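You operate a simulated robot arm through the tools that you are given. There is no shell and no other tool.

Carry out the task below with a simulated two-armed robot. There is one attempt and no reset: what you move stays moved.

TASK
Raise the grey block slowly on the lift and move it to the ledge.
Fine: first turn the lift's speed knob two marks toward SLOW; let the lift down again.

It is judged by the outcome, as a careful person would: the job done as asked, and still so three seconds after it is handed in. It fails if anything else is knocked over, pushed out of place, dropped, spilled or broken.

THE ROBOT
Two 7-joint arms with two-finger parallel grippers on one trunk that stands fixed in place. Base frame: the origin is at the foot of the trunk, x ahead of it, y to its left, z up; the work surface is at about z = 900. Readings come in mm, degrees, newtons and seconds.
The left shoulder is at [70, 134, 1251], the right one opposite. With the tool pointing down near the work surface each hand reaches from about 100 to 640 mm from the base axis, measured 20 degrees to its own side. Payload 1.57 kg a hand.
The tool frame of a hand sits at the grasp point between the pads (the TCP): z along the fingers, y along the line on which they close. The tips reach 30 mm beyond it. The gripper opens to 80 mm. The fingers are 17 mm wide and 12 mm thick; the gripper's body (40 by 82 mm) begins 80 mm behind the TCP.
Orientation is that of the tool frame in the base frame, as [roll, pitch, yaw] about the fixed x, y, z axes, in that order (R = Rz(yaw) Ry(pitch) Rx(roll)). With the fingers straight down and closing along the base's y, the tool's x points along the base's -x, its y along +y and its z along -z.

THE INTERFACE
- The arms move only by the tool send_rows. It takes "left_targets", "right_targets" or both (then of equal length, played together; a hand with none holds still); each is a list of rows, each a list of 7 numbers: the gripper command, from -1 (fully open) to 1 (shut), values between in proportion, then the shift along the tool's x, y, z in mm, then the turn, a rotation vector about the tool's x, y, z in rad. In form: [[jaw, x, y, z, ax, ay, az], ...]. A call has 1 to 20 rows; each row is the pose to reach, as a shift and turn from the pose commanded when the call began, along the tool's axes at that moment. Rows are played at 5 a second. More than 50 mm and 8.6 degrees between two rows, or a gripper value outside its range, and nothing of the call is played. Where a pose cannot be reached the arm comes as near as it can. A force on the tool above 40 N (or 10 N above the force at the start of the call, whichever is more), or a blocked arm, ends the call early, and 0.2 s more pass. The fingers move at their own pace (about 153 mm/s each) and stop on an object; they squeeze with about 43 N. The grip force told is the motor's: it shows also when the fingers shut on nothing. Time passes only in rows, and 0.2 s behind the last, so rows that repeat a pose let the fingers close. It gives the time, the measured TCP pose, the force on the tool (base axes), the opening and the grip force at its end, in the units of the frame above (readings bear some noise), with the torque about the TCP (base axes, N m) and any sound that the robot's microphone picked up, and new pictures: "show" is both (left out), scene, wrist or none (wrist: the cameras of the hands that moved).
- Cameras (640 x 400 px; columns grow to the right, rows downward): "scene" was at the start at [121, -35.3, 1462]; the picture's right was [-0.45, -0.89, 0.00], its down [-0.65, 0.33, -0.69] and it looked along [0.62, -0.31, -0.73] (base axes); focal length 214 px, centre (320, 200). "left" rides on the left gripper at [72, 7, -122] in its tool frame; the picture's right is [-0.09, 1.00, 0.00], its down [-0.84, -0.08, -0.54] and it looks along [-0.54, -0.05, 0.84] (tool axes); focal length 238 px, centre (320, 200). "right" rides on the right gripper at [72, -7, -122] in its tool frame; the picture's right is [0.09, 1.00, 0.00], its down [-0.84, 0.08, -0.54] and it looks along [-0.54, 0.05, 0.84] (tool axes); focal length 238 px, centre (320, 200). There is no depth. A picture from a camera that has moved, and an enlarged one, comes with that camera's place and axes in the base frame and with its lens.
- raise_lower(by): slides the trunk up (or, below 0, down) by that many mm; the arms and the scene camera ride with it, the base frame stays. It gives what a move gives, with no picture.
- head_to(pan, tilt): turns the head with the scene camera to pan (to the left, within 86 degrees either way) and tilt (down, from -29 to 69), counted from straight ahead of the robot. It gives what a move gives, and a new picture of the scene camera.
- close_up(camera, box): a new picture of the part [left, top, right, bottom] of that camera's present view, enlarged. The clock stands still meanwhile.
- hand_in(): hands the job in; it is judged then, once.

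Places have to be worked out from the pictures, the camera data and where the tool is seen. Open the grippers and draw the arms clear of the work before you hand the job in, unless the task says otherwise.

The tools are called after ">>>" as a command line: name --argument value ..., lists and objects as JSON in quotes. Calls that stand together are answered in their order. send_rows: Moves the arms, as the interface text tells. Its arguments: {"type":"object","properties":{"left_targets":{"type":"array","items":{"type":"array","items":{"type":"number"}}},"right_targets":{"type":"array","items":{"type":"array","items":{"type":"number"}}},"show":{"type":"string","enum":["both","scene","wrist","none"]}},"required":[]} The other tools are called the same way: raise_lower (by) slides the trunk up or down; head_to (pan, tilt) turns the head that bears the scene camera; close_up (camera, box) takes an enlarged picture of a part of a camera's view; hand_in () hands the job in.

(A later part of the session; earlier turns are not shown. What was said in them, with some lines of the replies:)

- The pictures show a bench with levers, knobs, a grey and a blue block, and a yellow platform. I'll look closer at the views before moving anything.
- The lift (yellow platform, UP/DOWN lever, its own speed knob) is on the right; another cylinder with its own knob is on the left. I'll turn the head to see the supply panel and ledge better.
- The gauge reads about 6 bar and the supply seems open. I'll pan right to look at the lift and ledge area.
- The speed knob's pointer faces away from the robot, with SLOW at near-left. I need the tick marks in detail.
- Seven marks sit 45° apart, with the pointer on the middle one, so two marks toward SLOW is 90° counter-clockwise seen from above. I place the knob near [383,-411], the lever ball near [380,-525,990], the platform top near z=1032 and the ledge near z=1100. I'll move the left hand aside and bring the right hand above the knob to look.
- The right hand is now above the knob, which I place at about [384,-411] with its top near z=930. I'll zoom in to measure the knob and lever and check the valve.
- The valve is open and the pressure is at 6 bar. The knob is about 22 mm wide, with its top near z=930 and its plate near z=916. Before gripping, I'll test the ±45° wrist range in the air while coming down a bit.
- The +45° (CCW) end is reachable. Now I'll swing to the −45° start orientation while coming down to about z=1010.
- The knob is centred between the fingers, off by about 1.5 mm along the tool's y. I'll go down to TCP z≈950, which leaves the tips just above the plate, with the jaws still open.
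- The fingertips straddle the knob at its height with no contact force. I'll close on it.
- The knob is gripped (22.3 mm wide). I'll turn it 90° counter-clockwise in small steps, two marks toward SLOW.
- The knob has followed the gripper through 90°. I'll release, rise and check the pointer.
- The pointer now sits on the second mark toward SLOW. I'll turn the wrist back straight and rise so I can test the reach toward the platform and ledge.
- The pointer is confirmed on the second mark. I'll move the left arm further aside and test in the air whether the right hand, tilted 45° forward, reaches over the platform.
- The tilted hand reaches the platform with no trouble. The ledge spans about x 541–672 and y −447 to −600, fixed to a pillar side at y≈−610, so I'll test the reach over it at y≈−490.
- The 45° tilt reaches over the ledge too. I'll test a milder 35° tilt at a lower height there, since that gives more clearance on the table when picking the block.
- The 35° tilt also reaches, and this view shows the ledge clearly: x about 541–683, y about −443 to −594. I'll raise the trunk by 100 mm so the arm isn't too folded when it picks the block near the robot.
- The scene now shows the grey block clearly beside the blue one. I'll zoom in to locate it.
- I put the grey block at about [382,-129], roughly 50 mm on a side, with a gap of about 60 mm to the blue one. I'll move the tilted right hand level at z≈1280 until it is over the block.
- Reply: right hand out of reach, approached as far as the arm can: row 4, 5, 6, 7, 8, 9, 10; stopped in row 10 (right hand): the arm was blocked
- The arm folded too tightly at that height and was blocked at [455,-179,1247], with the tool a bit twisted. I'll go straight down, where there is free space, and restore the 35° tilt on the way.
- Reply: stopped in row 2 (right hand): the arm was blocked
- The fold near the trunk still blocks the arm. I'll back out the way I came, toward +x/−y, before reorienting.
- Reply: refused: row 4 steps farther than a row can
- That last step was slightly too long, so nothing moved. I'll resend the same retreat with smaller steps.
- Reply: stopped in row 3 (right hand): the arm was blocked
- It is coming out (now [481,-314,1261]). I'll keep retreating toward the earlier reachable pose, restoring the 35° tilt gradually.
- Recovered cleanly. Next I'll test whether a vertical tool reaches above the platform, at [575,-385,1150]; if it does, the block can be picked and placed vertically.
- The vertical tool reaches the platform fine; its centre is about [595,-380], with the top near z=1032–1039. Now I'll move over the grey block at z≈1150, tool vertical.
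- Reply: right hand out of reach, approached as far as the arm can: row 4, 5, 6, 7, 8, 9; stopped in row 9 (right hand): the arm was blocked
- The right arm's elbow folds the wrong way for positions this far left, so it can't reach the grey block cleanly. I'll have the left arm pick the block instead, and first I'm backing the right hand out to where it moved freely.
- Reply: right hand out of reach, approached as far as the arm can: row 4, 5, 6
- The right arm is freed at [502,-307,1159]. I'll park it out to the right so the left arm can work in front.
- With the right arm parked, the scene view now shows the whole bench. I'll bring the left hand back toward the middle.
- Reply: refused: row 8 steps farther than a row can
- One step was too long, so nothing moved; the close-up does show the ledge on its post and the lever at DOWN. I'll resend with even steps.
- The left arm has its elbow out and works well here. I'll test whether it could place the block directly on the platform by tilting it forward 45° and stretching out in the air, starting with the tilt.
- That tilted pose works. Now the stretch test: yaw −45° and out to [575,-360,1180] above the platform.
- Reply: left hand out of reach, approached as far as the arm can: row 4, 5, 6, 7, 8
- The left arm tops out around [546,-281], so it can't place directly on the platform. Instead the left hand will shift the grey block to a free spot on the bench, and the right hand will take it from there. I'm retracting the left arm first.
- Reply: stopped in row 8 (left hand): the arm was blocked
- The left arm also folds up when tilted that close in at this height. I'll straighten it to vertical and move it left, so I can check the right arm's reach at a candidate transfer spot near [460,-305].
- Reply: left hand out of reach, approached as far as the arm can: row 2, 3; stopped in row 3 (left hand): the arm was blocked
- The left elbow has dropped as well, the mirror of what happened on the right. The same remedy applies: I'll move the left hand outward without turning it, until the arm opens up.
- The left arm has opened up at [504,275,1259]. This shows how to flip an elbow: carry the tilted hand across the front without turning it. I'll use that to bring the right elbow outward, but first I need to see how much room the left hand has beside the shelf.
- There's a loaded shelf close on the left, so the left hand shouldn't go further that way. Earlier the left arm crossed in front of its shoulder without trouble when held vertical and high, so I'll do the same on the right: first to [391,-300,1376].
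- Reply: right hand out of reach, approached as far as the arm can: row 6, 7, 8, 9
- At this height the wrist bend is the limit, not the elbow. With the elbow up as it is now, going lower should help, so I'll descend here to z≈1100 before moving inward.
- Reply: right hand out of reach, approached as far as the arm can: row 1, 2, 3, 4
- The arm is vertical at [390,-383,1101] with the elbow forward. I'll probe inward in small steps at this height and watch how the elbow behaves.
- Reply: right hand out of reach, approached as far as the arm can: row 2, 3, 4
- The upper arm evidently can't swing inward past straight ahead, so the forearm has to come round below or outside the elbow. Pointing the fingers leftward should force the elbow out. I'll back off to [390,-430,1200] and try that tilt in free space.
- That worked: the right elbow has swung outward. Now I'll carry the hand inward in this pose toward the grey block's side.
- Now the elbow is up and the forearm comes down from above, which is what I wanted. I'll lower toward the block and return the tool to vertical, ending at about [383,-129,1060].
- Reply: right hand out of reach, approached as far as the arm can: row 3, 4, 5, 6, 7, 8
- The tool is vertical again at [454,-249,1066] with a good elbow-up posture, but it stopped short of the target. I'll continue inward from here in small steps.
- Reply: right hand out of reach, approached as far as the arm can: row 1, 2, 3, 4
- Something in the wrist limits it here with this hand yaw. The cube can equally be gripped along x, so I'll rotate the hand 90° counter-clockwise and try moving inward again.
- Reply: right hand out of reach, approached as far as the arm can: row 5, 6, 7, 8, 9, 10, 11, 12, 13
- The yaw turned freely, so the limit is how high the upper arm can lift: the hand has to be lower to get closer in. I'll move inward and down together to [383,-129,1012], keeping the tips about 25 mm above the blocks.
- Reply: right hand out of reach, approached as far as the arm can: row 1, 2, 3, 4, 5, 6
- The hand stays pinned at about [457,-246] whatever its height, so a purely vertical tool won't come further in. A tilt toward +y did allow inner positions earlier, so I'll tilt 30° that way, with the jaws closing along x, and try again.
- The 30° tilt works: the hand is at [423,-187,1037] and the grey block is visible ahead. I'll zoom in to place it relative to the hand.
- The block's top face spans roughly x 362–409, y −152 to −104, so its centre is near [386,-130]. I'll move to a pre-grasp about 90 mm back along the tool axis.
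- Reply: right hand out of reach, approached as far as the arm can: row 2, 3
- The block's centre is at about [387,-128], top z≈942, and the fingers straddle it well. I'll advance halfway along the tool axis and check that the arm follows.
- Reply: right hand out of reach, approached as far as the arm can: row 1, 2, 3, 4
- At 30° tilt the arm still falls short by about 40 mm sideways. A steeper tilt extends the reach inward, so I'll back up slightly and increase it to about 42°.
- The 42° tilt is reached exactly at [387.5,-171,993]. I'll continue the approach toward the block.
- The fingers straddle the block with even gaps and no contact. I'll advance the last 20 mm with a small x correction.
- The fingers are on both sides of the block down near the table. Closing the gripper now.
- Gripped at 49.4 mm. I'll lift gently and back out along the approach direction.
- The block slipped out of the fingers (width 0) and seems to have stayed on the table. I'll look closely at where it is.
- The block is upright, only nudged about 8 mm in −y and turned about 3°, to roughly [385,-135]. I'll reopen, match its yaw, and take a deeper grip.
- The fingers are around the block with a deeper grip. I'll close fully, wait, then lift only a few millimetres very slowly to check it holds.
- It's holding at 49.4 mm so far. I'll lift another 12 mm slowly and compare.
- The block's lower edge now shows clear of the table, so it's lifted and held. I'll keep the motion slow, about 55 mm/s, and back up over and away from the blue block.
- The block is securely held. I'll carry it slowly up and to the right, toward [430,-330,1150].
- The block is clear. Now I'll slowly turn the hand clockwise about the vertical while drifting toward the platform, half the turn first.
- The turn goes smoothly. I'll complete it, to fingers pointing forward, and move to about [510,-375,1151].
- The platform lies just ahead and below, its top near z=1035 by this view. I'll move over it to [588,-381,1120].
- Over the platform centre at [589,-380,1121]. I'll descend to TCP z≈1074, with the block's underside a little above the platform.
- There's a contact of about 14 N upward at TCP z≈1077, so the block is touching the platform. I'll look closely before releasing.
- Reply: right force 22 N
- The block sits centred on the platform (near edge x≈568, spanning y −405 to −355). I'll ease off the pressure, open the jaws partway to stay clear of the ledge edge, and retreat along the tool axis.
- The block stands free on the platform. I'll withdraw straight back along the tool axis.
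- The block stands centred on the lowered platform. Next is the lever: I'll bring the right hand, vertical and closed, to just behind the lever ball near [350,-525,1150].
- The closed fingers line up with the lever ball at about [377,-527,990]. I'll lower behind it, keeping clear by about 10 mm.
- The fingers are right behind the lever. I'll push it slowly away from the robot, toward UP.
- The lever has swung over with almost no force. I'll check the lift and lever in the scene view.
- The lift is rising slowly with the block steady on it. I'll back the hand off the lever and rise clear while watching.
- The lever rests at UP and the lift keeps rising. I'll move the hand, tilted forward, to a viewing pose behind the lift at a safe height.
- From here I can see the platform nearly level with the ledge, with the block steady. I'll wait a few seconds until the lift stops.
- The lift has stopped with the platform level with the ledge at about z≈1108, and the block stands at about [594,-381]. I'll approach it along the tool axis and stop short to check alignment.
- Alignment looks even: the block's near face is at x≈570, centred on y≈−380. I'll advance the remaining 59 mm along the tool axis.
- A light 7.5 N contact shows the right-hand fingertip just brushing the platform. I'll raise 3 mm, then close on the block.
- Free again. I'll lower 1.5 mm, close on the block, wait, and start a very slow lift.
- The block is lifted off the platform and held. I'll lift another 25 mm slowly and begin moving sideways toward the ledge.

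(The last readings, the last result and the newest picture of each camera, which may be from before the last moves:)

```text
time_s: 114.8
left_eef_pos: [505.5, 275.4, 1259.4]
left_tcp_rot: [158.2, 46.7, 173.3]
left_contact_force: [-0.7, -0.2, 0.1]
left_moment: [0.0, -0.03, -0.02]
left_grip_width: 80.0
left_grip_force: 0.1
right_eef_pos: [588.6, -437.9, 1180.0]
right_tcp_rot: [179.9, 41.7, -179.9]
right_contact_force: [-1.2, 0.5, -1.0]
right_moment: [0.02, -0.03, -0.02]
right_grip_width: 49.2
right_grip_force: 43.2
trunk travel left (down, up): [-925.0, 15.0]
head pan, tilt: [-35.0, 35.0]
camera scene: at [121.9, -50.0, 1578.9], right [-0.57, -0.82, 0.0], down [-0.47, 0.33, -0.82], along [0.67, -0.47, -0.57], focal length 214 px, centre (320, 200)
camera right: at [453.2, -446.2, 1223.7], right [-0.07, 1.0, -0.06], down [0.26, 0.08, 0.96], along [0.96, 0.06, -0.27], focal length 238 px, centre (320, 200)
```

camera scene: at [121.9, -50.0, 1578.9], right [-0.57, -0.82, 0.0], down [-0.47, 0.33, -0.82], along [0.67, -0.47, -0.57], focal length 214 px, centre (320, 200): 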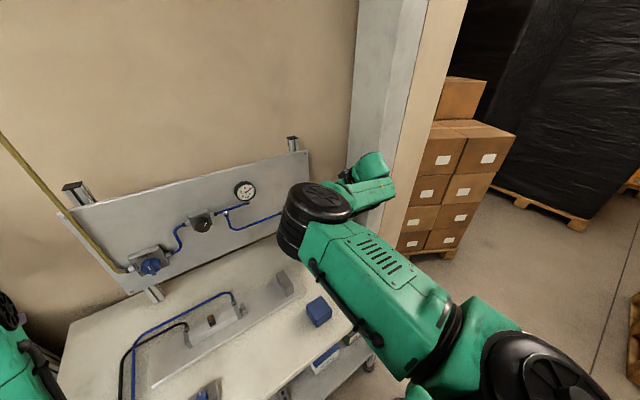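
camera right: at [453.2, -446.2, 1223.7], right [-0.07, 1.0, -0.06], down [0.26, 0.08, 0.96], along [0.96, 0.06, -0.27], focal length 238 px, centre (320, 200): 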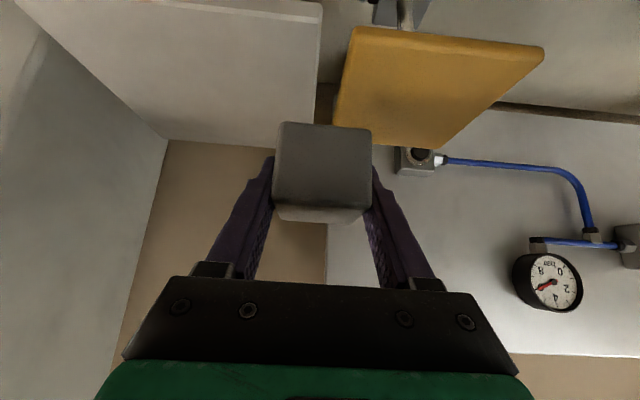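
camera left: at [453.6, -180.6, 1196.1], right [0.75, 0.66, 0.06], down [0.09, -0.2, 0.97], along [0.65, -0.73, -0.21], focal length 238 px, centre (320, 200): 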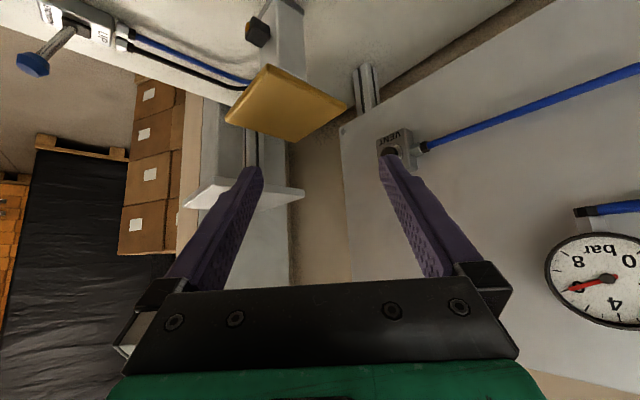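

Holding well; the ledge is to the left of the block in this view. I'll continue sideways to y≈−500.

>>> send_rows --right_targets '[[1, 0, -9, 0, 0, 0, 0], [1, 0, -18, 0, 0, 0, 0], [1, 0, -27, 0, 0, 0, 0], [1, 0, -36, 0, 0, 0, 0], [1, 0, -45, 0, 0, 0, 0], [1, 0, -54, 0, 0, 0, 0], [1, 0, -63, 0, 0, 0, 0], [1, 0, -63, 0, 0, 0, 0]]' --show "both"

>>> close_up --camera "right" --box '[120, 0, 480, 230]'

```text
time_s: 116.6
left_eef_pos: [504.8, 276.5, 1260.6]
left_tcp_rot: [158.2, 46.8, 173.4]
left_contact_force: [0.4, -1.0, -0.1]
left_moment: [0.02, -0.02, -0.01]
left_grip_width: 80.1
left_grip_force: 0.1
right_eef_pos: [588.7, -500.8, 1179.9]
right_tcp_rot: [179.7, 41.8, -179.9]
right_contact_force: [-0.5, -0.3, -1.5]
right_moment: [0.03, 0.0, -0.02]
right_grip_width: 49.5
right_grip_force: 42.8
trunk travel left (down, up): [-925.0, 15.0]
head pan, tilt: [-35.0, 35.0]
camera scene: at [121.9, -50.2, 1578.9], right [-0.57, -0.82, 0.0], down [-0.47, 0.33, -0.82], along [0.67, -0.47, -0.57], focal length 214 px, centre (320, 200)
camera right: at [454.1, -509.4, 1222.9], right [-0.07, 1.0, -0.06], down [0.26, 0.08, 0.96], along [0.96, 0.06, -0.27], focal length 238 px, centre (320, 200)
```

scene: 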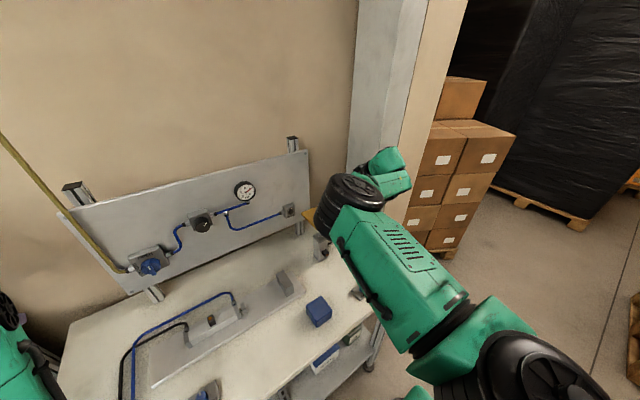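
right: 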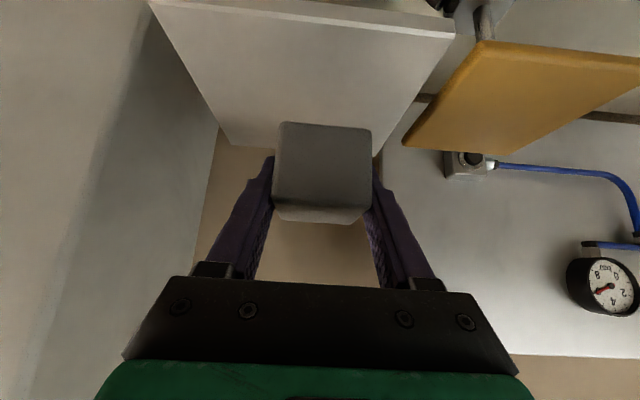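

```text
1.74 times, centred on (300, 115) of right
camera zoom: at [454.1, -509.4, 1222.9], right [-0.07, 1.0, -0.06], down [0.26, 0.08, 0.96], along [0.96, 0.06, -0.27], focal length 414 px, centre (355, 348)
```

zoom: 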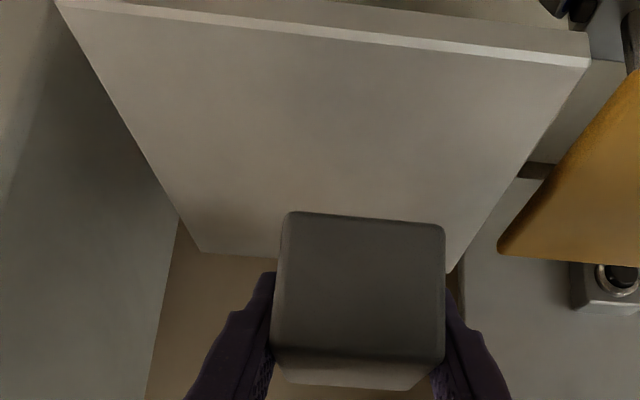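

The block is squarely over the ledge. I'll lower slowly, watching for contact.

>>> send_rows --right_targets '[[1, 3.3, 0, 3.7, 0, 0, 0], [1, 6.7, 0, 7.5, 0, 0, 0], [1, 10, 0, 11.2, 0, 0, 0], [1, 13.3, 0, 14.9, 0, 0, 0], [1, 16.7, 0, 18.6, 0, 0, 0], [1, 18.7, 0, 20.9, 0, 0, 0], [1, 20, 0, 22.4, 0, 0, 0], [1, 21, 0, 23.5, 0, 0, 0], [1, 21, 0, 23.5, 0, 0, 0]]' --show "none"

```text
time_s: 118.6
left_eef_pos: [504.5, 275.2, 1261.9]
left_tcp_rot: [158.3, 46.8, 173.3]
left_contact_force: [0.6, 0.6, -0.3]
left_moment: [0.0, 0.0, 0.0]
left_grip_width: 80.0
left_grip_force: 0.2
right_eef_pos: [589.9, -501.3, 1149.0]
right_tcp_rot: [179.9, 41.9, -179.8]
right_contact_force: [-0.1, 0.0, -0.5]
right_moment: [0.01, -0.03, 0.0]
right_grip_width: 49.5
right_grip_force: 42.8
trunk travel left (down, up): [-925.0, 15.0]
head pan, tilt: [-35.0, 35.0]
```

No contact yet at TCP z=1149. I'll continue down in 1 mm steps.

>>> send_rows --right_targets '[[1, 0.7, 0, 0.75, 0, 0, 0], [1, 1.3, 0, 1.5, 0, 0, 0], [1, 2, 0, 2.2, 0, 0, 0], [1, 2.7, 0, 3, 0, 0, 0], [1, 2.7, 0, 3, 0, 0, 0]]' --show "wrist"

>>> close_up --camera "right" --box '[120, 0, 480, 230]'

```text
time_s: 119.8
left_eef_pos: [504.1, 275.7, 1260.7]
left_tcp_rot: [158.2, 46.7, 173.4]
left_contact_force: [0.4, 0.9, 0.8]
left_moment: [0.03, 0.05, 0.04]
left_grip_width: 80.2
left_grip_force: 0.1
right_eef_pos: [588.9, -500.4, 1146.7]
right_tcp_rot: [179.9, 42.0, -179.8]
right_contact_force: [1.9, -1.2, 6.3]
right_moment: [-0.19, 0.13, 0.08]
right_grip_width: 49.5
right_grip_force: 43.0
trunk travel left (down, up): [-925.0, 15.0]
head pan, tilt: [-35.0, 35.0]
camera right: at [453.4, -509.1, 1189.4], right [-0.07, 1.0, -0.06], down [0.26, 0.08, 0.96], along [0.96, 0.06, -0.26], focal length 238 px, centre (320, 200)
```

right: 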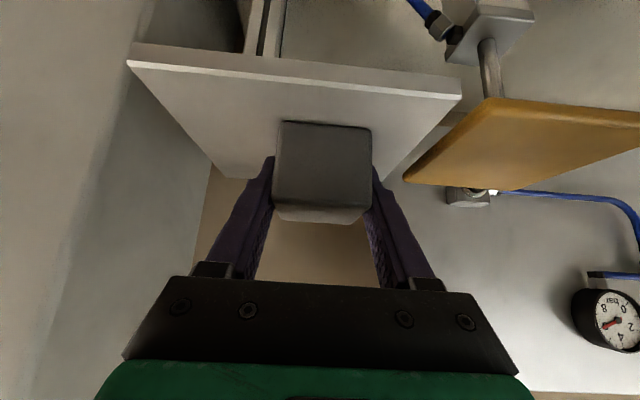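

```text
1.74 times, centred on (300, 115) of right
camera zoom: at [453.4, -509.1, 1189.4], right [-0.07, 1.0, -0.06], down [0.26, 0.08, 0.96], along [0.96, 0.06, -0.26], focal length 414 px, centre (355, 348)
```

zoom: 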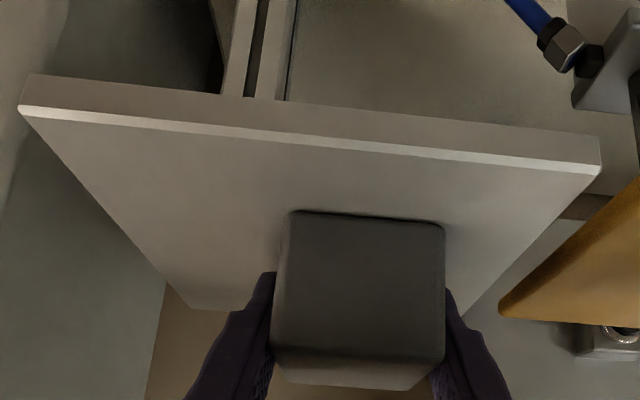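

There's a 6 N contact at the block's near-right bottom corner, so it's on the ledge. I'll press down 1 mm more to seat it, then open gently.

>>> send_rows --right_targets '[[1, 0.5, 0, 0.6, 0, 0, 0], [1, 0.8, 0, 0.9, 0, 0, 0], [1, 0.8, 0, 0.9, 0, 0, 0], [0.15, 0.8, 0, 0.9, 0, 0, 0], [-0.3, 0.8, 0, 0.9, 0, 0, 0], [-0.6, 0.8, 0, 0.9, 0, 0, 0], [-0.6, 0.8, 0, 0.9, 0, 0, 0]]' --show "wrist"

>>> close_up --camera "right" --box '[120, 0, 480, 230]'

```text
time_s: 121.4
left_eef_pos: [501.9, 278.0, 1261.4]
left_tcp_rot: [158.4, 46.8, 173.4]
left_contact_force: [0.5, 0.1, -0.6]
left_moment: [0.02, 0.0, -0.01]
left_grip_width: 80.1
left_grip_force: 0.2
right_eef_pos: [586.7, -500.0, 1145.1]
right_tcp_rot: [-180.0, 41.8, -179.7]
right_contact_force: [-1.0, 4.7, 5.8]
right_moment: [-0.05, -0.06, 0.08]
right_grip_width: 59.5
right_grip_force: 0.0
trunk travel left (down, up): [-925.0, 15.0]
head pan, tilt: [-35.0, 35.0]
camera right: at [451.9, -507.6, 1188.4], right [-0.07, 1.0, -0.06], down [0.26, 0.08, 0.96], along [0.96, 0.06, -0.27], focal length 238 px, centre (320, 200)
```

right: 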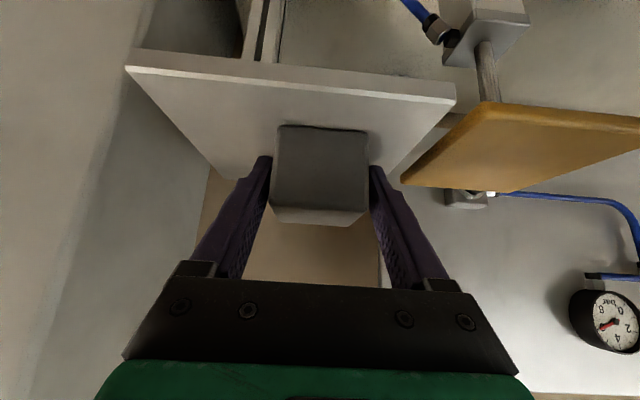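

```text
1.74 times, centred on (300, 115) of right
camera zoom: at [451.9, -507.6, 1188.4], right [-0.07, 1.0, -0.06], down [0.26, 0.08, 0.96], along [0.96, 0.06, -0.27], focal length 414 px, centre (355, 348)
```

zoom: 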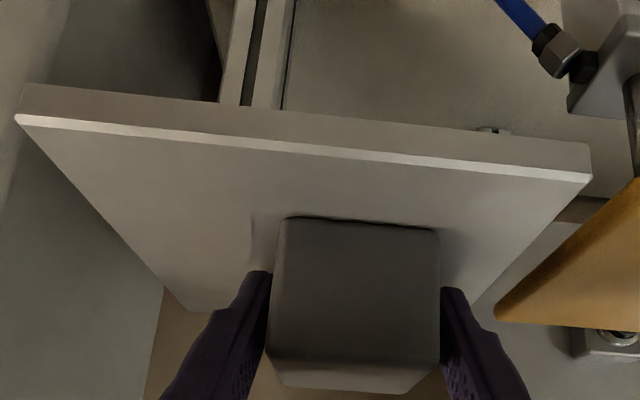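

The fingers have opened to about 60 mm, with a few newtons still showing. I'll hold a moment and raise 1.5 mm to relieve it before withdrawing.

>>> send_rows --right_targets '[[-0.6, 0, 0, 0, 0, 0, 0], [-0.6, -0.7, 0, -0.75, 0, 0, 0], [-0.6, -1.3, 0, -1.5, 0, 0, 0], [-0.6, -1.3, 0, -1.5, 0, 0, 0]]' --show "none"

>>> close_up --camera "right" --box '[200, 80, 440, 250]'

```text
time_s: 122.4
left_eef_pos: [504.7, 275.7, 1260.8]
left_tcp_rot: [158.2, 46.7, 173.3]
left_contact_force: [-0.6, 0.2, -0.1]
left_moment: [-0.02, 0.02, -0.02]
left_grip_width: 79.8
left_grip_force: 0.0
right_eef_pos: [588.9, -501.2, 1145.7]
right_tcp_rot: [179.8, 41.8, -179.9]
right_contact_force: [0.4, 0.1, 0.0]
right_moment: [0.0, -0.01, 0.0]
right_grip_width: 63.7
right_grip_force: 0.1
trunk travel left (down, up): [-925.0, 15.0]
head pan, tilt: [-35.0, 35.0]
```

```text
2.35 times, centred on (320, 165) of right
camera zoom: at [453.9, -509.5, 1188.9], right [-0.07, 1.0, -0.06], down [0.26, 0.08, 0.96], along [0.96, 0.06, -0.27], focal length 561 px, centre (320, 282)
```

zoom: 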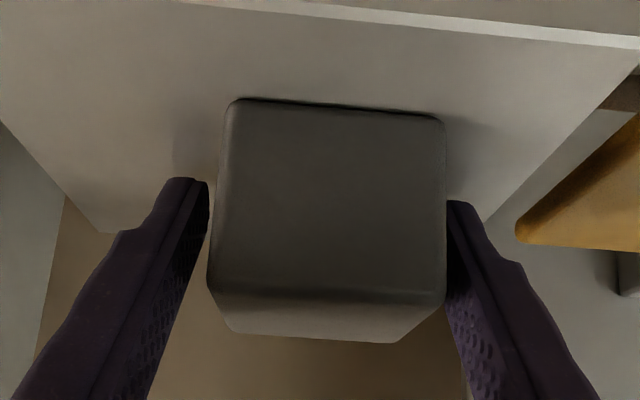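

Contact forces are zero and the block stands free on the ledge. I'll centre the fingers by 2 mm and withdraw straight back along the tool axis.

>>> send_rows --right_targets '[[-0.7, 0, 1.5, 0, 0, 0, 0], [-0.7, 0, 2, -10, 0, 0, 0], [-0.7, 0, 2, -25, 0, 0, 0], [-0.7, 0, 2, -45, 0, 0, 0], [-0.7, 0, 2, -70, 0, 0, 0], [-0.7, 0, 2, -95, 0, 0, 0], [-0.7, 0, 2, -120, 0, 0, 0], [-0.7, 0, 2, -120, 0, 0, 0]]' --show "both"

>>> close_up --camera "right" --box '[120, 20, 440, 220]'

```text
time_s: 124.2
left_eef_pos: [504.7, 276.0, 1260.3]
left_tcp_rot: [158.2, 46.7, 173.3]
left_contact_force: [0.6, 0.2, -0.1]
left_moment: [0.0, 0.01, 0.01]
left_grip_width: 80.0
left_grip_force: 0.1
right_eef_pos: [508.1, -499.9, 1235.2]
right_tcp_rot: [179.8, 41.8, -179.7]
right_contact_force: [-0.1, -0.1, 0.5]
right_moment: [-0.02, 0.04, -0.02]
right_grip_width: 68.3
right_grip_force: 0.0
trunk travel left (down, up): [-925.0, 15.0]
head pan, tilt: [-35.0, 35.0]
camera scene: at [121.8, -50.1, 1578.9], right [-0.57, -0.82, 0.0], down [-0.47, 0.33, -0.82], along [0.67, -0.47, -0.57], focal length 214 px, centre (320, 200)
camera right: at [373.9, -507.7, 1278.3], right [-0.07, 1.0, -0.06], down [0.26, 0.08, 0.96], along [0.96, 0.06, -0.27], focal length 238 px, centre (320, 200)
```

scene: 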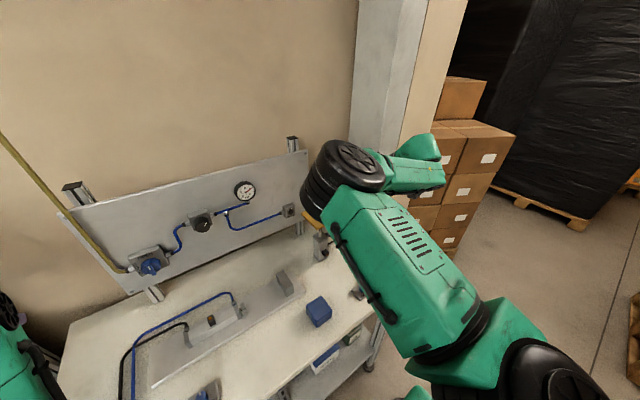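
right: 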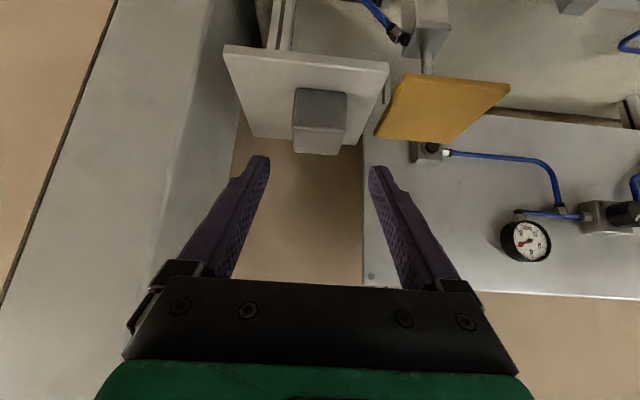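

```text
2.00 times, centred on (280, 120) of right
camera zoom: at [373.9, -507.7, 1278.3], right [-0.07, 1.0, -0.06], down [0.26, 0.08, 0.96], along [0.96, 0.06, -0.27], focal length 477 px, centre (400, 360)
```

zoom: 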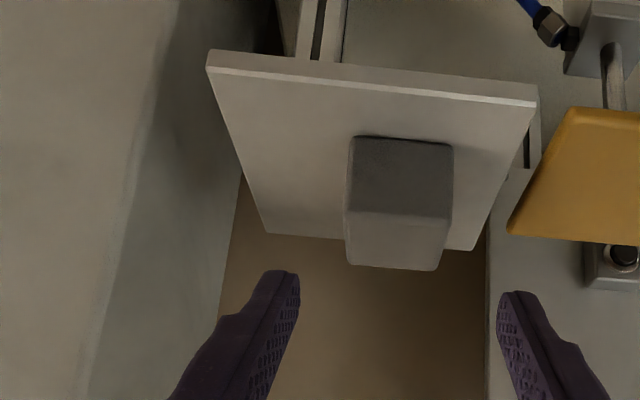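

The block rests fully on the ledge and the platform is empty. Now to let the lift down: I'll bring the hand, vertical with jaws part-open, above the lever ball near [427,-527].

>>> send_rows --right_targets '[[-0.5, 25, -4, 8, 0, 0.12, 0], [-0.3, 50, -9, 16, 0, 0.243, 0], [-0.3, 75, -13, 23, 0, 0.365, 0], [-0.3, 100, -18, 31, 0, 0.487, 0], [-0.3, 125, -22, 39, 0, 0.608, 0], [-0.3, 150, -27, 47, 0, 0.73, 0], [-0.3, 150, -27, 47, 0, 0.73, 0]]' --show "both"

>>> close_up --camera "right" --box '[240, 60, 400, 200]'

```text
time_s: 125.8
left_eef_pos: [503.7, 276.2, 1260.2]
left_tcp_rot: [158.2, 46.7, 173.4]
left_contact_force: [-0.6, -0.6, 0.0]
left_moment: [0.0, 0.01, 0.03]
left_grip_width: 80.2
left_grip_force: 0.1
right_eef_pos: [427.3, -526.8, 1100.0]
right_tcp_rot: [179.8, 0.0, -179.8]
right_contact_force: [0.5, -0.8, 0.6]
right_moment: [-0.03, 0.01, 0.0]
right_grip_width: 51.9
right_grip_force: 0.1
trunk travel left (down, up): [-925.0, 15.0]
head pan, tilt: [-35.0, 35.0]
camera scene: at [121.3, -49.7, 1579.0], right [-0.57, -0.82, 0.0], down [-0.47, 0.33, -0.82], along [0.67, -0.47, -0.57], focal length 214 px, centre (320, 200)
camera right: at [356.2, -534.2, 1222.7], right [-0.1, 1.0, 0.0], down [0.84, 0.08, 0.54], along [0.54, 0.05, -0.84], focal length 238 px, centre (320, 200)
```

scene: 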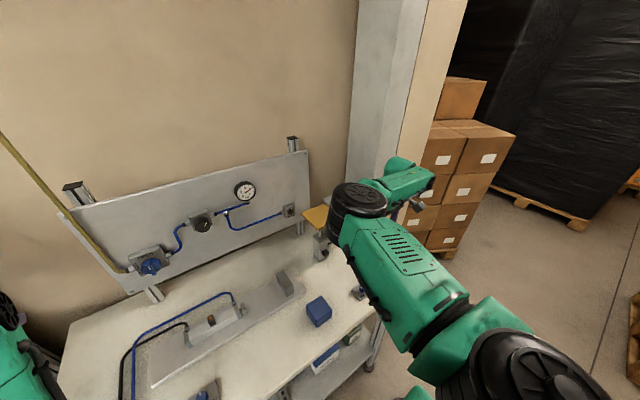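
right: 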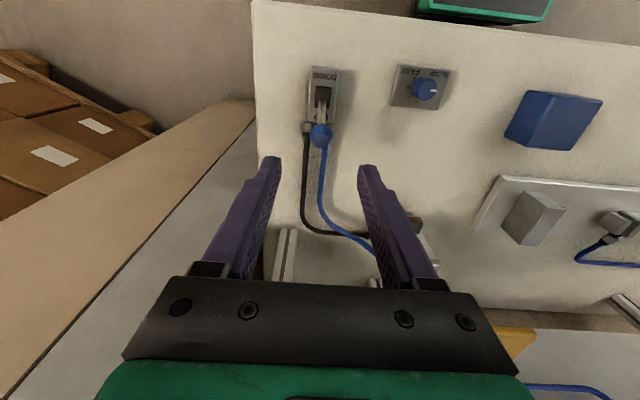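

```text
2.86 times, centred on (320, 130) of right
camera zoom: at [356.2, -534.2, 1222.7], right [-0.1, 1.0, 0.0], down [0.84, 0.08, 0.54], along [0.54, 0.05, -0.84], focal length 681 px, centre (320, 400)
```

zoom: 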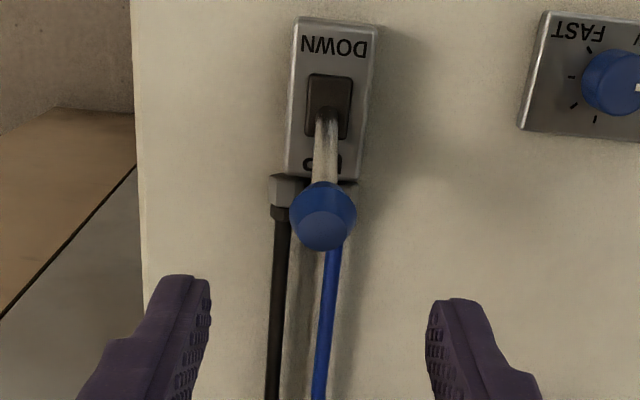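

The lever ball is at about [431,-526,988]. I'll lower over it with the jaws open, then close on the ball.

>>> send_rows --right_targets '[[-0.3, -3.5, 0.5, 30, 0, 0, 0], [-0.3, -3.5, 0.5, 60, 0, 0, 0], [-0.3, -3.5, 0.5, 85, 0, 0, 0], [-0.3, -3.5, 0.5, 105, 0, 0, 0], [-0.3, -3.5, 0.5, 105, 0, 0, 0]]' --show "wrist"

>>> close_up --camera "right" --box '[240, 100, 400, 240]'

```text
time_s: 127.0
left_eef_pos: [504.1, 275.7, 1260.0]
left_tcp_rot: [158.2, 46.7, 173.3]
left_contact_force: [0.0, 0.5, -0.2]
left_moment: [-0.02, 0.03, 0.02]
left_grip_width: 80.0
left_grip_force: 0.0
right_eef_pos: [431.8, -527.6, 995.7]
right_tcp_rot: [179.8, 0.0, -179.7]
right_contact_force: [0.5, -0.3, -0.4]
right_moment: [0.03, -0.01, 0.03]
right_grip_width: 52.0
right_grip_force: 0.1
trunk travel left (down, up): [-925.0, 15.0]
head pan, tilt: [-35.0, 35.0]
camera right: at [360.6, -535.3, 1117.8], right [-0.1, 1.0, 0.0], down [0.84, 0.08, 0.54], along [0.54, 0.06, -0.84], focal length 238 px, centre (320, 200)
```

right: 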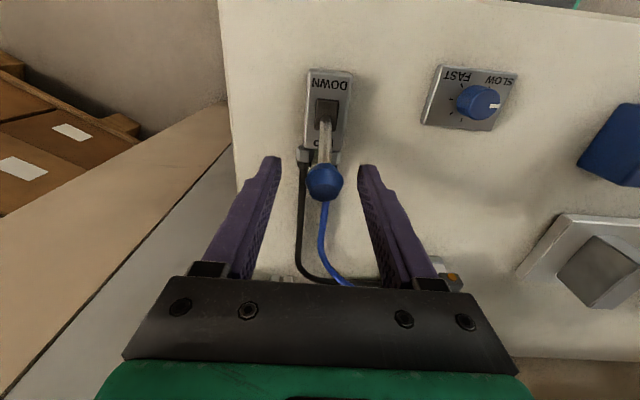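

```text
2.86 times, centred on (320, 170) of right
camera zoom: at [360.6, -535.3, 1117.8], right [-0.1, 1.0, 0.0], down [0.84, 0.08, 0.54], along [0.54, 0.06, -0.84], focal length 681 px, centre (320, 286)
```

zoom: 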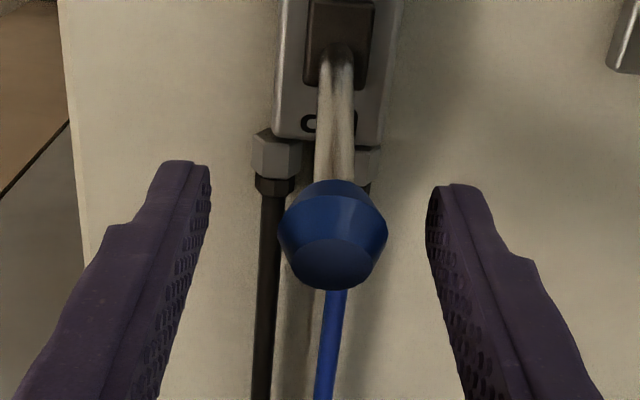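

The ball is well between the fingers. I'll grip it and draw the lever slowly along its arc toward the robot, to DOWN.

>>> send_rows --right_targets '[[0.3, 0, 0, 0, 0, 0, 0], [1, 0, 0, 0, 0, 0, 0], [1, 0, 0, 0, 0, 0, 0], [1, 6, 0, -2, 0, 0, 0], [1, 12, 0, -3.5, 0, 0, 0], [1, 18, 0, -4.4, 0, 0, 0], [1, 24, 0, -5, 0, 0, 0], [1, 30, 0, -5, 0, 0, 0], [1, 36, 0, -4.4, 0, 0, 0], [1, 42, 0, -3.5, 0, 0, 0], [1, 48, 0, -2, 0, 0, 0], [1, 52, 0, -0.8, 0, 0, 0], [1, 52, 0, -0.8, 0, 0, 0]]' --show "both"

>>> close_up --camera "right" --box '[240, 60, 400, 240]'

```text
time_s: 129.8
left_eef_pos: [505.2, 278.7, 1260.0]
left_tcp_rot: [158.4, 46.5, 173.4]
left_contact_force: [-0.2, 0.2, 0.2]
left_moment: [-0.04, 0.01, 0.0]
left_grip_width: 80.4
left_grip_force: 0.1
right_eef_pos: [380.3, -525.0, 996.8]
right_tcp_rot: [180.0, -0.1, -179.7]
right_contact_force: [8.9, 3.3, 7.7]
right_moment: [0.03, -1.01, 0.02]
right_grip_width: 22.7
right_grip_force: 35.0
trunk travel left (down, up): [-925.0, 15.0]
head pan, tilt: [-35.0, 35.0]
camera scene: at [123.1, -47.1, 1579.0], right [-0.57, -0.82, 0.0], down [-0.47, 0.33, -0.82], along [0.67, -0.47, -0.57], focal length 214 px, centre (320, 200)
camera right: at [308.6, -532.6, 1119.8], right [-0.1, 1.0, 0.0], down [0.84, 0.08, 0.54], along [0.54, 0.05, -0.84], focal length 238 px, centre (320, 200)
```

scene: 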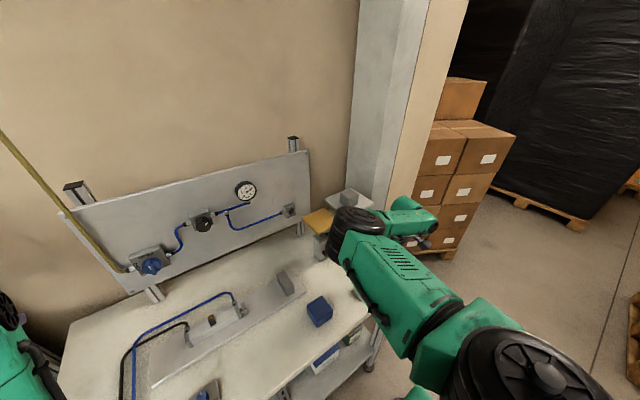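
right: 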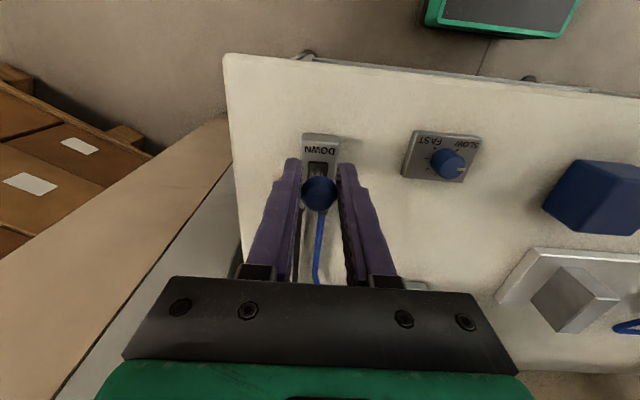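

```text
2.22 times, centred on (320, 150) of right
camera zoom: at [308.6, -532.6, 1119.8], right [-0.1, 1.0, 0.0], down [0.84, 0.08, 0.54], along [0.54, 0.05, -0.84], focal length 530 px, centre (320, 311)
```

zoom: 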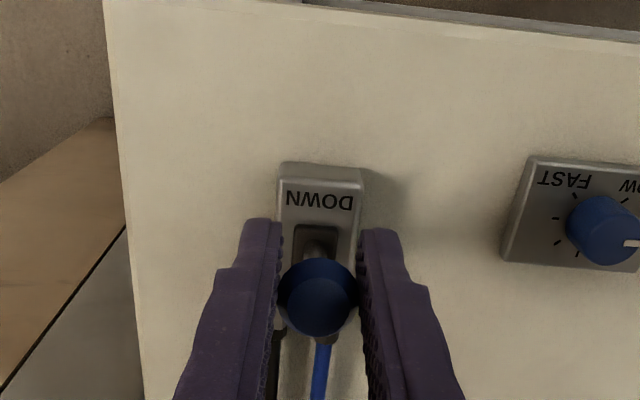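

The lever has come back to near its DOWN position. I'll check whether the lift is descending.

>>> close_up --camera "scene" --box '[270, 170, 430, 290]'

>>> send_rows --right_targets '[[1, 1, 0, 0, 0, 0, 0], [1, 2, 0, 0, 0, 0, 0], [1, 2, 0, 0, 0, 0, 0]]' --show "none"

>>> close_up --camera "scene" --box '[270, 170, 430, 290]'

```text
3.33 times, centred on (350, 230) of scene
camera zoom: at [123.1, -47.1, 1579.0], right [-0.57, -0.82, 0.0], down [-0.47, 0.33, -0.82], along [0.67, -0.47, -0.57], focal length 715 px, centre (220, 100)
```

zoom: 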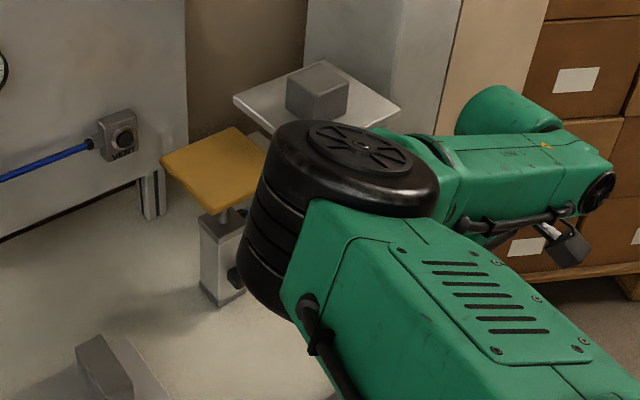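

```text
time_s: 130.6
left_eef_pos: [505.3, 277.1, 1259.1]
left_tcp_rot: [158.4, 46.6, 173.5]
left_contact_force: [0.1, 0.2, -0.9]
left_moment: [0.01, -0.01, -0.03]
left_grip_width: 80.0
left_grip_force: 0.0
right_eef_pos: [379.5, -525.2, 996.6]
right_tcp_rot: [179.9, -0.2, -179.7]
right_contact_force: [9.0, 1.7, 8.4]
right_moment: [0.01, -1.03, -0.02]
right_grip_width: 22.7
right_grip_force: 34.8
trunk travel left (down, up): [-925.0, 15.0]
head pan, tilt: [-35.0, 35.0]
```

```text
3.33 times, centred on (350, 230) of scene
camera zoom: at [123.2, -47.8, 1578.9], right [-0.57, -0.82, 0.0], down [-0.47, 0.33, -0.82], along [0.67, -0.47, -0.57], focal length 715 px, centre (220, 100)
```

zoom: 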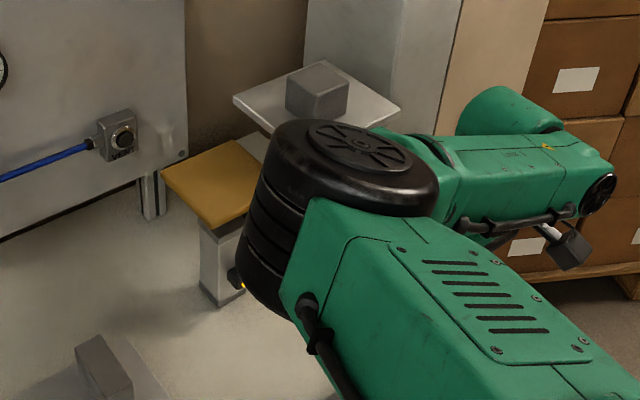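

The platform is coming down smoothly. I'll release the lever and check that it stays at DOWN.

>>> send_rows --right_targets '[[0, 0, 0, 0, 0, 0, 0], [-0.3, 0, 0, 0, 0, 0, 0], [-0.3, 0, 0, 0, 0, 0, 0], [-0.3, 0, 0, -30, 0, 0, 0], [-0.3, 0, 0, -65, 0, 0, 0], [-0.3, 0, 0, -100, 0, 0, 0], [-0.3, 0, 0, -100, 0, 0, 0], [-0.3, 0, 0, -100, 0, 0, 0]]' --show "wrist"

>>> close_up --camera "right" --box '[240, 40, 480, 220]'

>>> close_up --camera "scene" --box '[270, 170, 430, 290]'

```text
time_s: 132.4
left_eef_pos: [505.4, 274.5, 1260.8]
left_tcp_rot: [158.2, 46.7, 173.3]
left_contact_force: [0.0, 0.1, 0.2]
left_moment: [0.01, -0.04, 0.02]
left_grip_width: 80.0
left_grip_force: 0.0
right_eef_pos: [377.6, -525.8, 1095.9]
right_tcp_rot: [179.8, 0.1, -179.7]
right_contact_force: [1.0, 0.4, 0.0]
right_moment: [0.0, 0.02, 0.03]
right_grip_width: 51.9
right_grip_force: 0.0
trunk travel left (down, up): [-925.0, 15.0]
head pan, tilt: [-35.0, 35.0]
camera right: at [305.0, -533.1, 1218.5], right [-0.1, 1.0, 0.0], down [0.84, 0.08, 0.54], along [0.54, 0.06, -0.84], focal length 238 px, centre (320, 200)
```

right: 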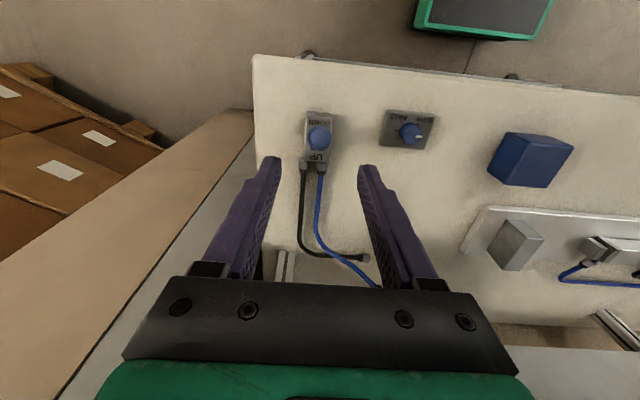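

```text
2.22 times, centred on (360, 130) of right
camera zoom: at [305.0, -533.1, 1218.5], right [-0.1, 1.0, 0.0], down [0.84, 0.08, 0.54], along [0.54, 0.06, -0.84], focal length 530 px, centre (231, 356)
```

zoom: 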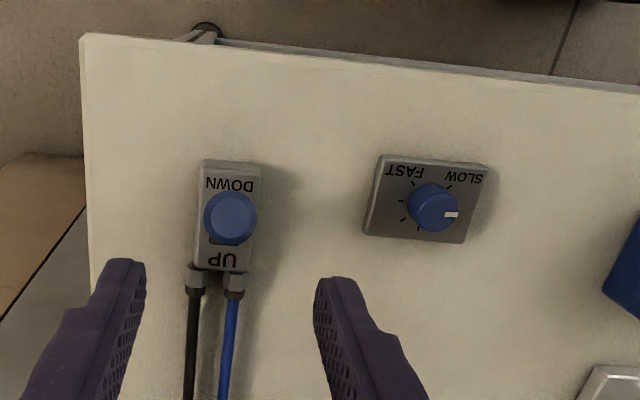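

```text
3.33 times, centred on (350, 230) of scene
camera zoom: at [121.7, -50.1, 1579.0], right [-0.57, -0.82, 0.0], down [-0.47, 0.33, -0.82], along [0.67, -0.47, -0.57], focal length 715 px, centre (220, 100)
```

zoom: 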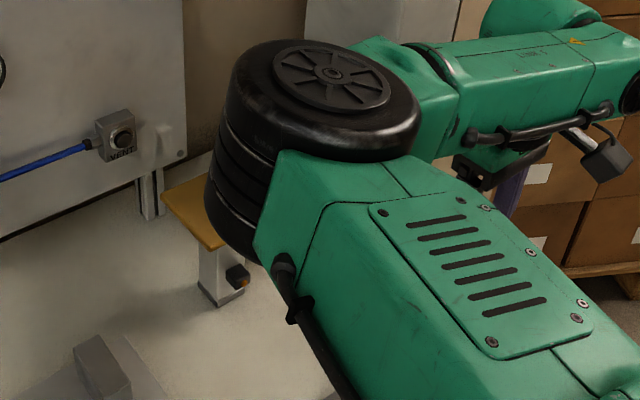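

The lever is at DOWN (ball at x≈379) and the knob still points two marks toward SLOW. I'll draw the right hand up and back, and move the left hand back too.

>>> send_rows --right_targets '[[-0.6, 5, 0, -35, 0, 0, 0], [-1, 12, 0, -70, 0, 0, 0], [-1, 22, 0, -105, 0, 0, 0], [-1, 32, 0, -140, 0, 0, 0], [-1, 42, 0, -170, 0, 0, 0], [-1, 50, 0, -190, 0, 0, 0], [-1, 50, 0, -190, 0, 0, 0]]' --show "both"

>>> close_up --camera "right" --box '[220, 80, 540, 280]'

```text
time_s: 134.0
left_eef_pos: [505.4, 275.1, 1261.2]
left_tcp_rot: [158.2, 46.7, 173.3]
left_contact_force: [-0.8, 0.9, 0.3]
left_moment: [0.01, 0.01, -0.02]
left_grip_width: 79.9
left_grip_force: 0.0
right_eef_pos: [327.4, -529.0, 1285.0]
right_tcp_rot: [179.8, -0.1, -179.7]
right_contact_force: [-0.1, -0.3, -0.3]
right_moment: [-0.01, -0.01, 0.03]
right_grip_width: 79.9
right_grip_force: 0.1
trunk travel left (down, up): [-925.0, 15.0]
head pan, tilt: [-35.0, 35.0]
camera scene: at [121.7, -50.2, 1578.9], right [-0.57, -0.82, 0.0], down [-0.47, 0.33, -0.82], along [0.67, -0.47, -0.57], focal length 214 px, centre (320, 200)
camera right: at [255.7, -535.9, 1408.5], right [-0.1, 1.0, 0.0], down [0.84, 0.08, 0.54], along [0.54, 0.06, -0.84], focal length 238 px, centre (320, 200)
```

scene: 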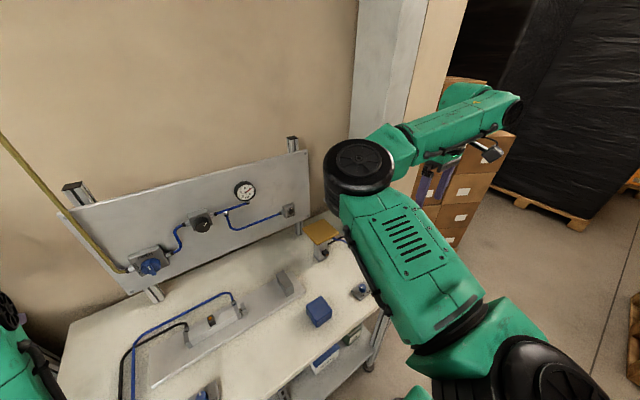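
right: 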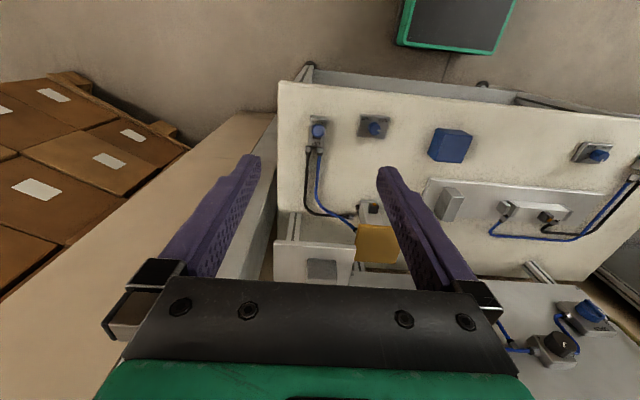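

```text
2.00 times, centred on (380, 180) of right
camera zoom: at [255.7, -535.9, 1408.5], right [-0.1, 1.0, 0.0], down [0.84, 0.08, 0.54], along [0.54, 0.06, -0.84], focal length 477 px, centre (200, 240)
```

zoom: 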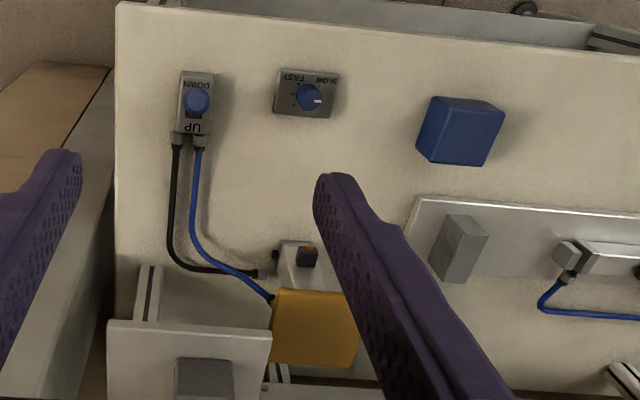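

The lift is fully down (platform z≈1035), the block sits on the ledge, and both hands are away. I'll do a final check from the earlier head pose to compare everything.

>>> head_to --pan -20 --tilt 50

>>> close_up --camera "scene" --box '[280, 190, 440, 290]'

>>> close_up --camera "scene" --box '[330, 110, 460, 220]'

```text
time_s: 134.8
left_eef_pos: [504.5, 275.7, 1261.5]
left_tcp_rot: [158.2, 46.8, 173.3]
left_contact_force: [0.2, 0.2, -0.2]
left_moment: [0.02, 0.02, 0.01]
left_grip_width: 80.1
left_grip_force: 0.1
right_eef_pos: [326.7, -527.8, 1285.5]
right_tcp_rot: [179.8, -0.1, -179.7]
right_contact_force: [0.2, 1.3, 0.0]
right_moment: [0.0, -0.01, -0.02]
right_grip_width: 79.9
right_grip_force: 0.0
trunk travel left (down, up): [-925.0, 15.0]
head pan, tilt: [-20.0, 50.0]
camera scene: at [121.8, -25.9, 1557.3], right [-0.34, -0.94, 0.0], down [-0.72, 0.26, -0.64], along [0.6, -0.22, -0.77], focal length 214 px, centre (320, 200)
```

scene: 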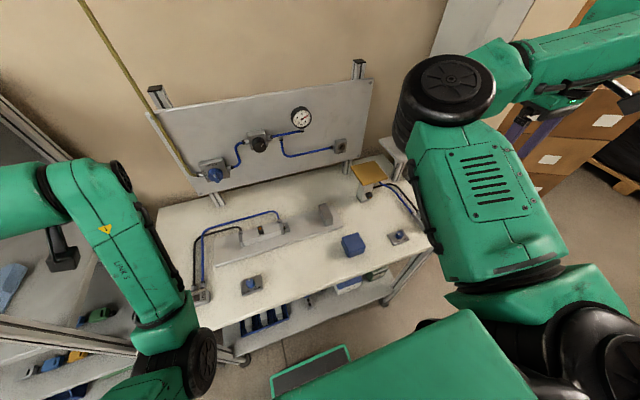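

```text
4.00 times, centred on (360, 240) of scene
camera zoom: at [121.8, -25.9, 1557.3], right [-0.34, -0.94, 0.0], down [-0.72, 0.26, -0.64], along [0.6, -0.22, -0.77], focal length 858 px, centre (160, 40)
```

zoom: 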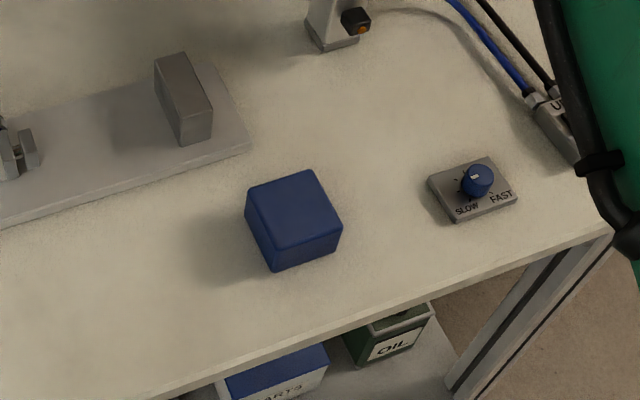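

```text
3.64 times, centred on (395, 165) of scene
camera zoom: at [121.8, -25.9, 1557.3], right [-0.34, -0.94, 0.0], down [-0.72, 0.26, -0.64], along [0.6, -0.22, -0.77], focal length 780 px, centre (47, 327)
```

zoom: 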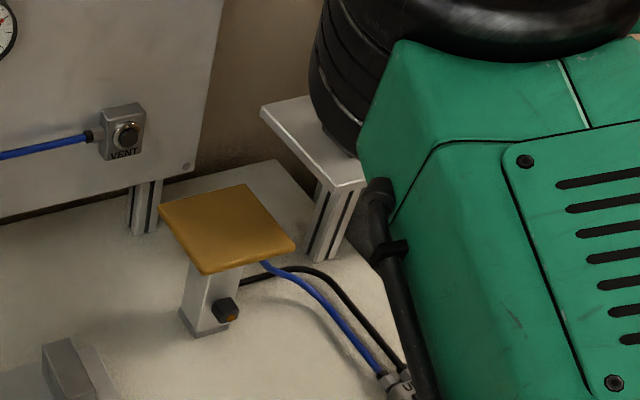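

The blue block, stop and knob are exactly where they were, and the platform is down. One last look at the grey block on the ledge from the right wrist camera.

>>> close_up --camera "right" --box '[255, 190, 415, 290]'

```text
4.00 times, centred on (335, 240) of right
camera zoom: at [255.7, -535.7, 1408.4], right [-0.1, 1.0, 0.0], down [0.84, 0.08, 0.54], along [0.54, 0.06, -0.84], focal length 953 px, centre (260, 40)
```

zoom: 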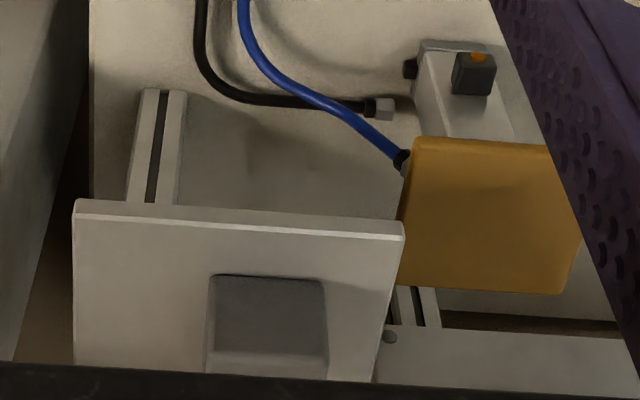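

Checks done: the grey block rests flat and wholly on the ledge, the lift is down with its lever at DOWN, the speed knob is two marks toward SLOW, the other objects I checked are where they were, and both grippers are open and clear. Handing in.

>>> hand_in

```text
The job is handed in.
```

The grey block is on the ledge and the lift is back down. I handed the job in after checking both in the last pictures.

- **Speed knob:** turned two marks toward SLOW before the lift was used.
- **Lift:** it rose slowly with the block steady on it, then came down empty. Its lever is at DOWN.
- **Block:** it stands flat, wholly on the ledge. On my first try to pick it up it slipped from the fingers and moved about 8 mm on the table. It stayed upright, and I picked it up again.
- **Everything else:** the blue block was where it started, and nothing was knocked over or dropped.
- **Robot:** both grippers are open and well above the bench. The trunk is still raised 100 mm.
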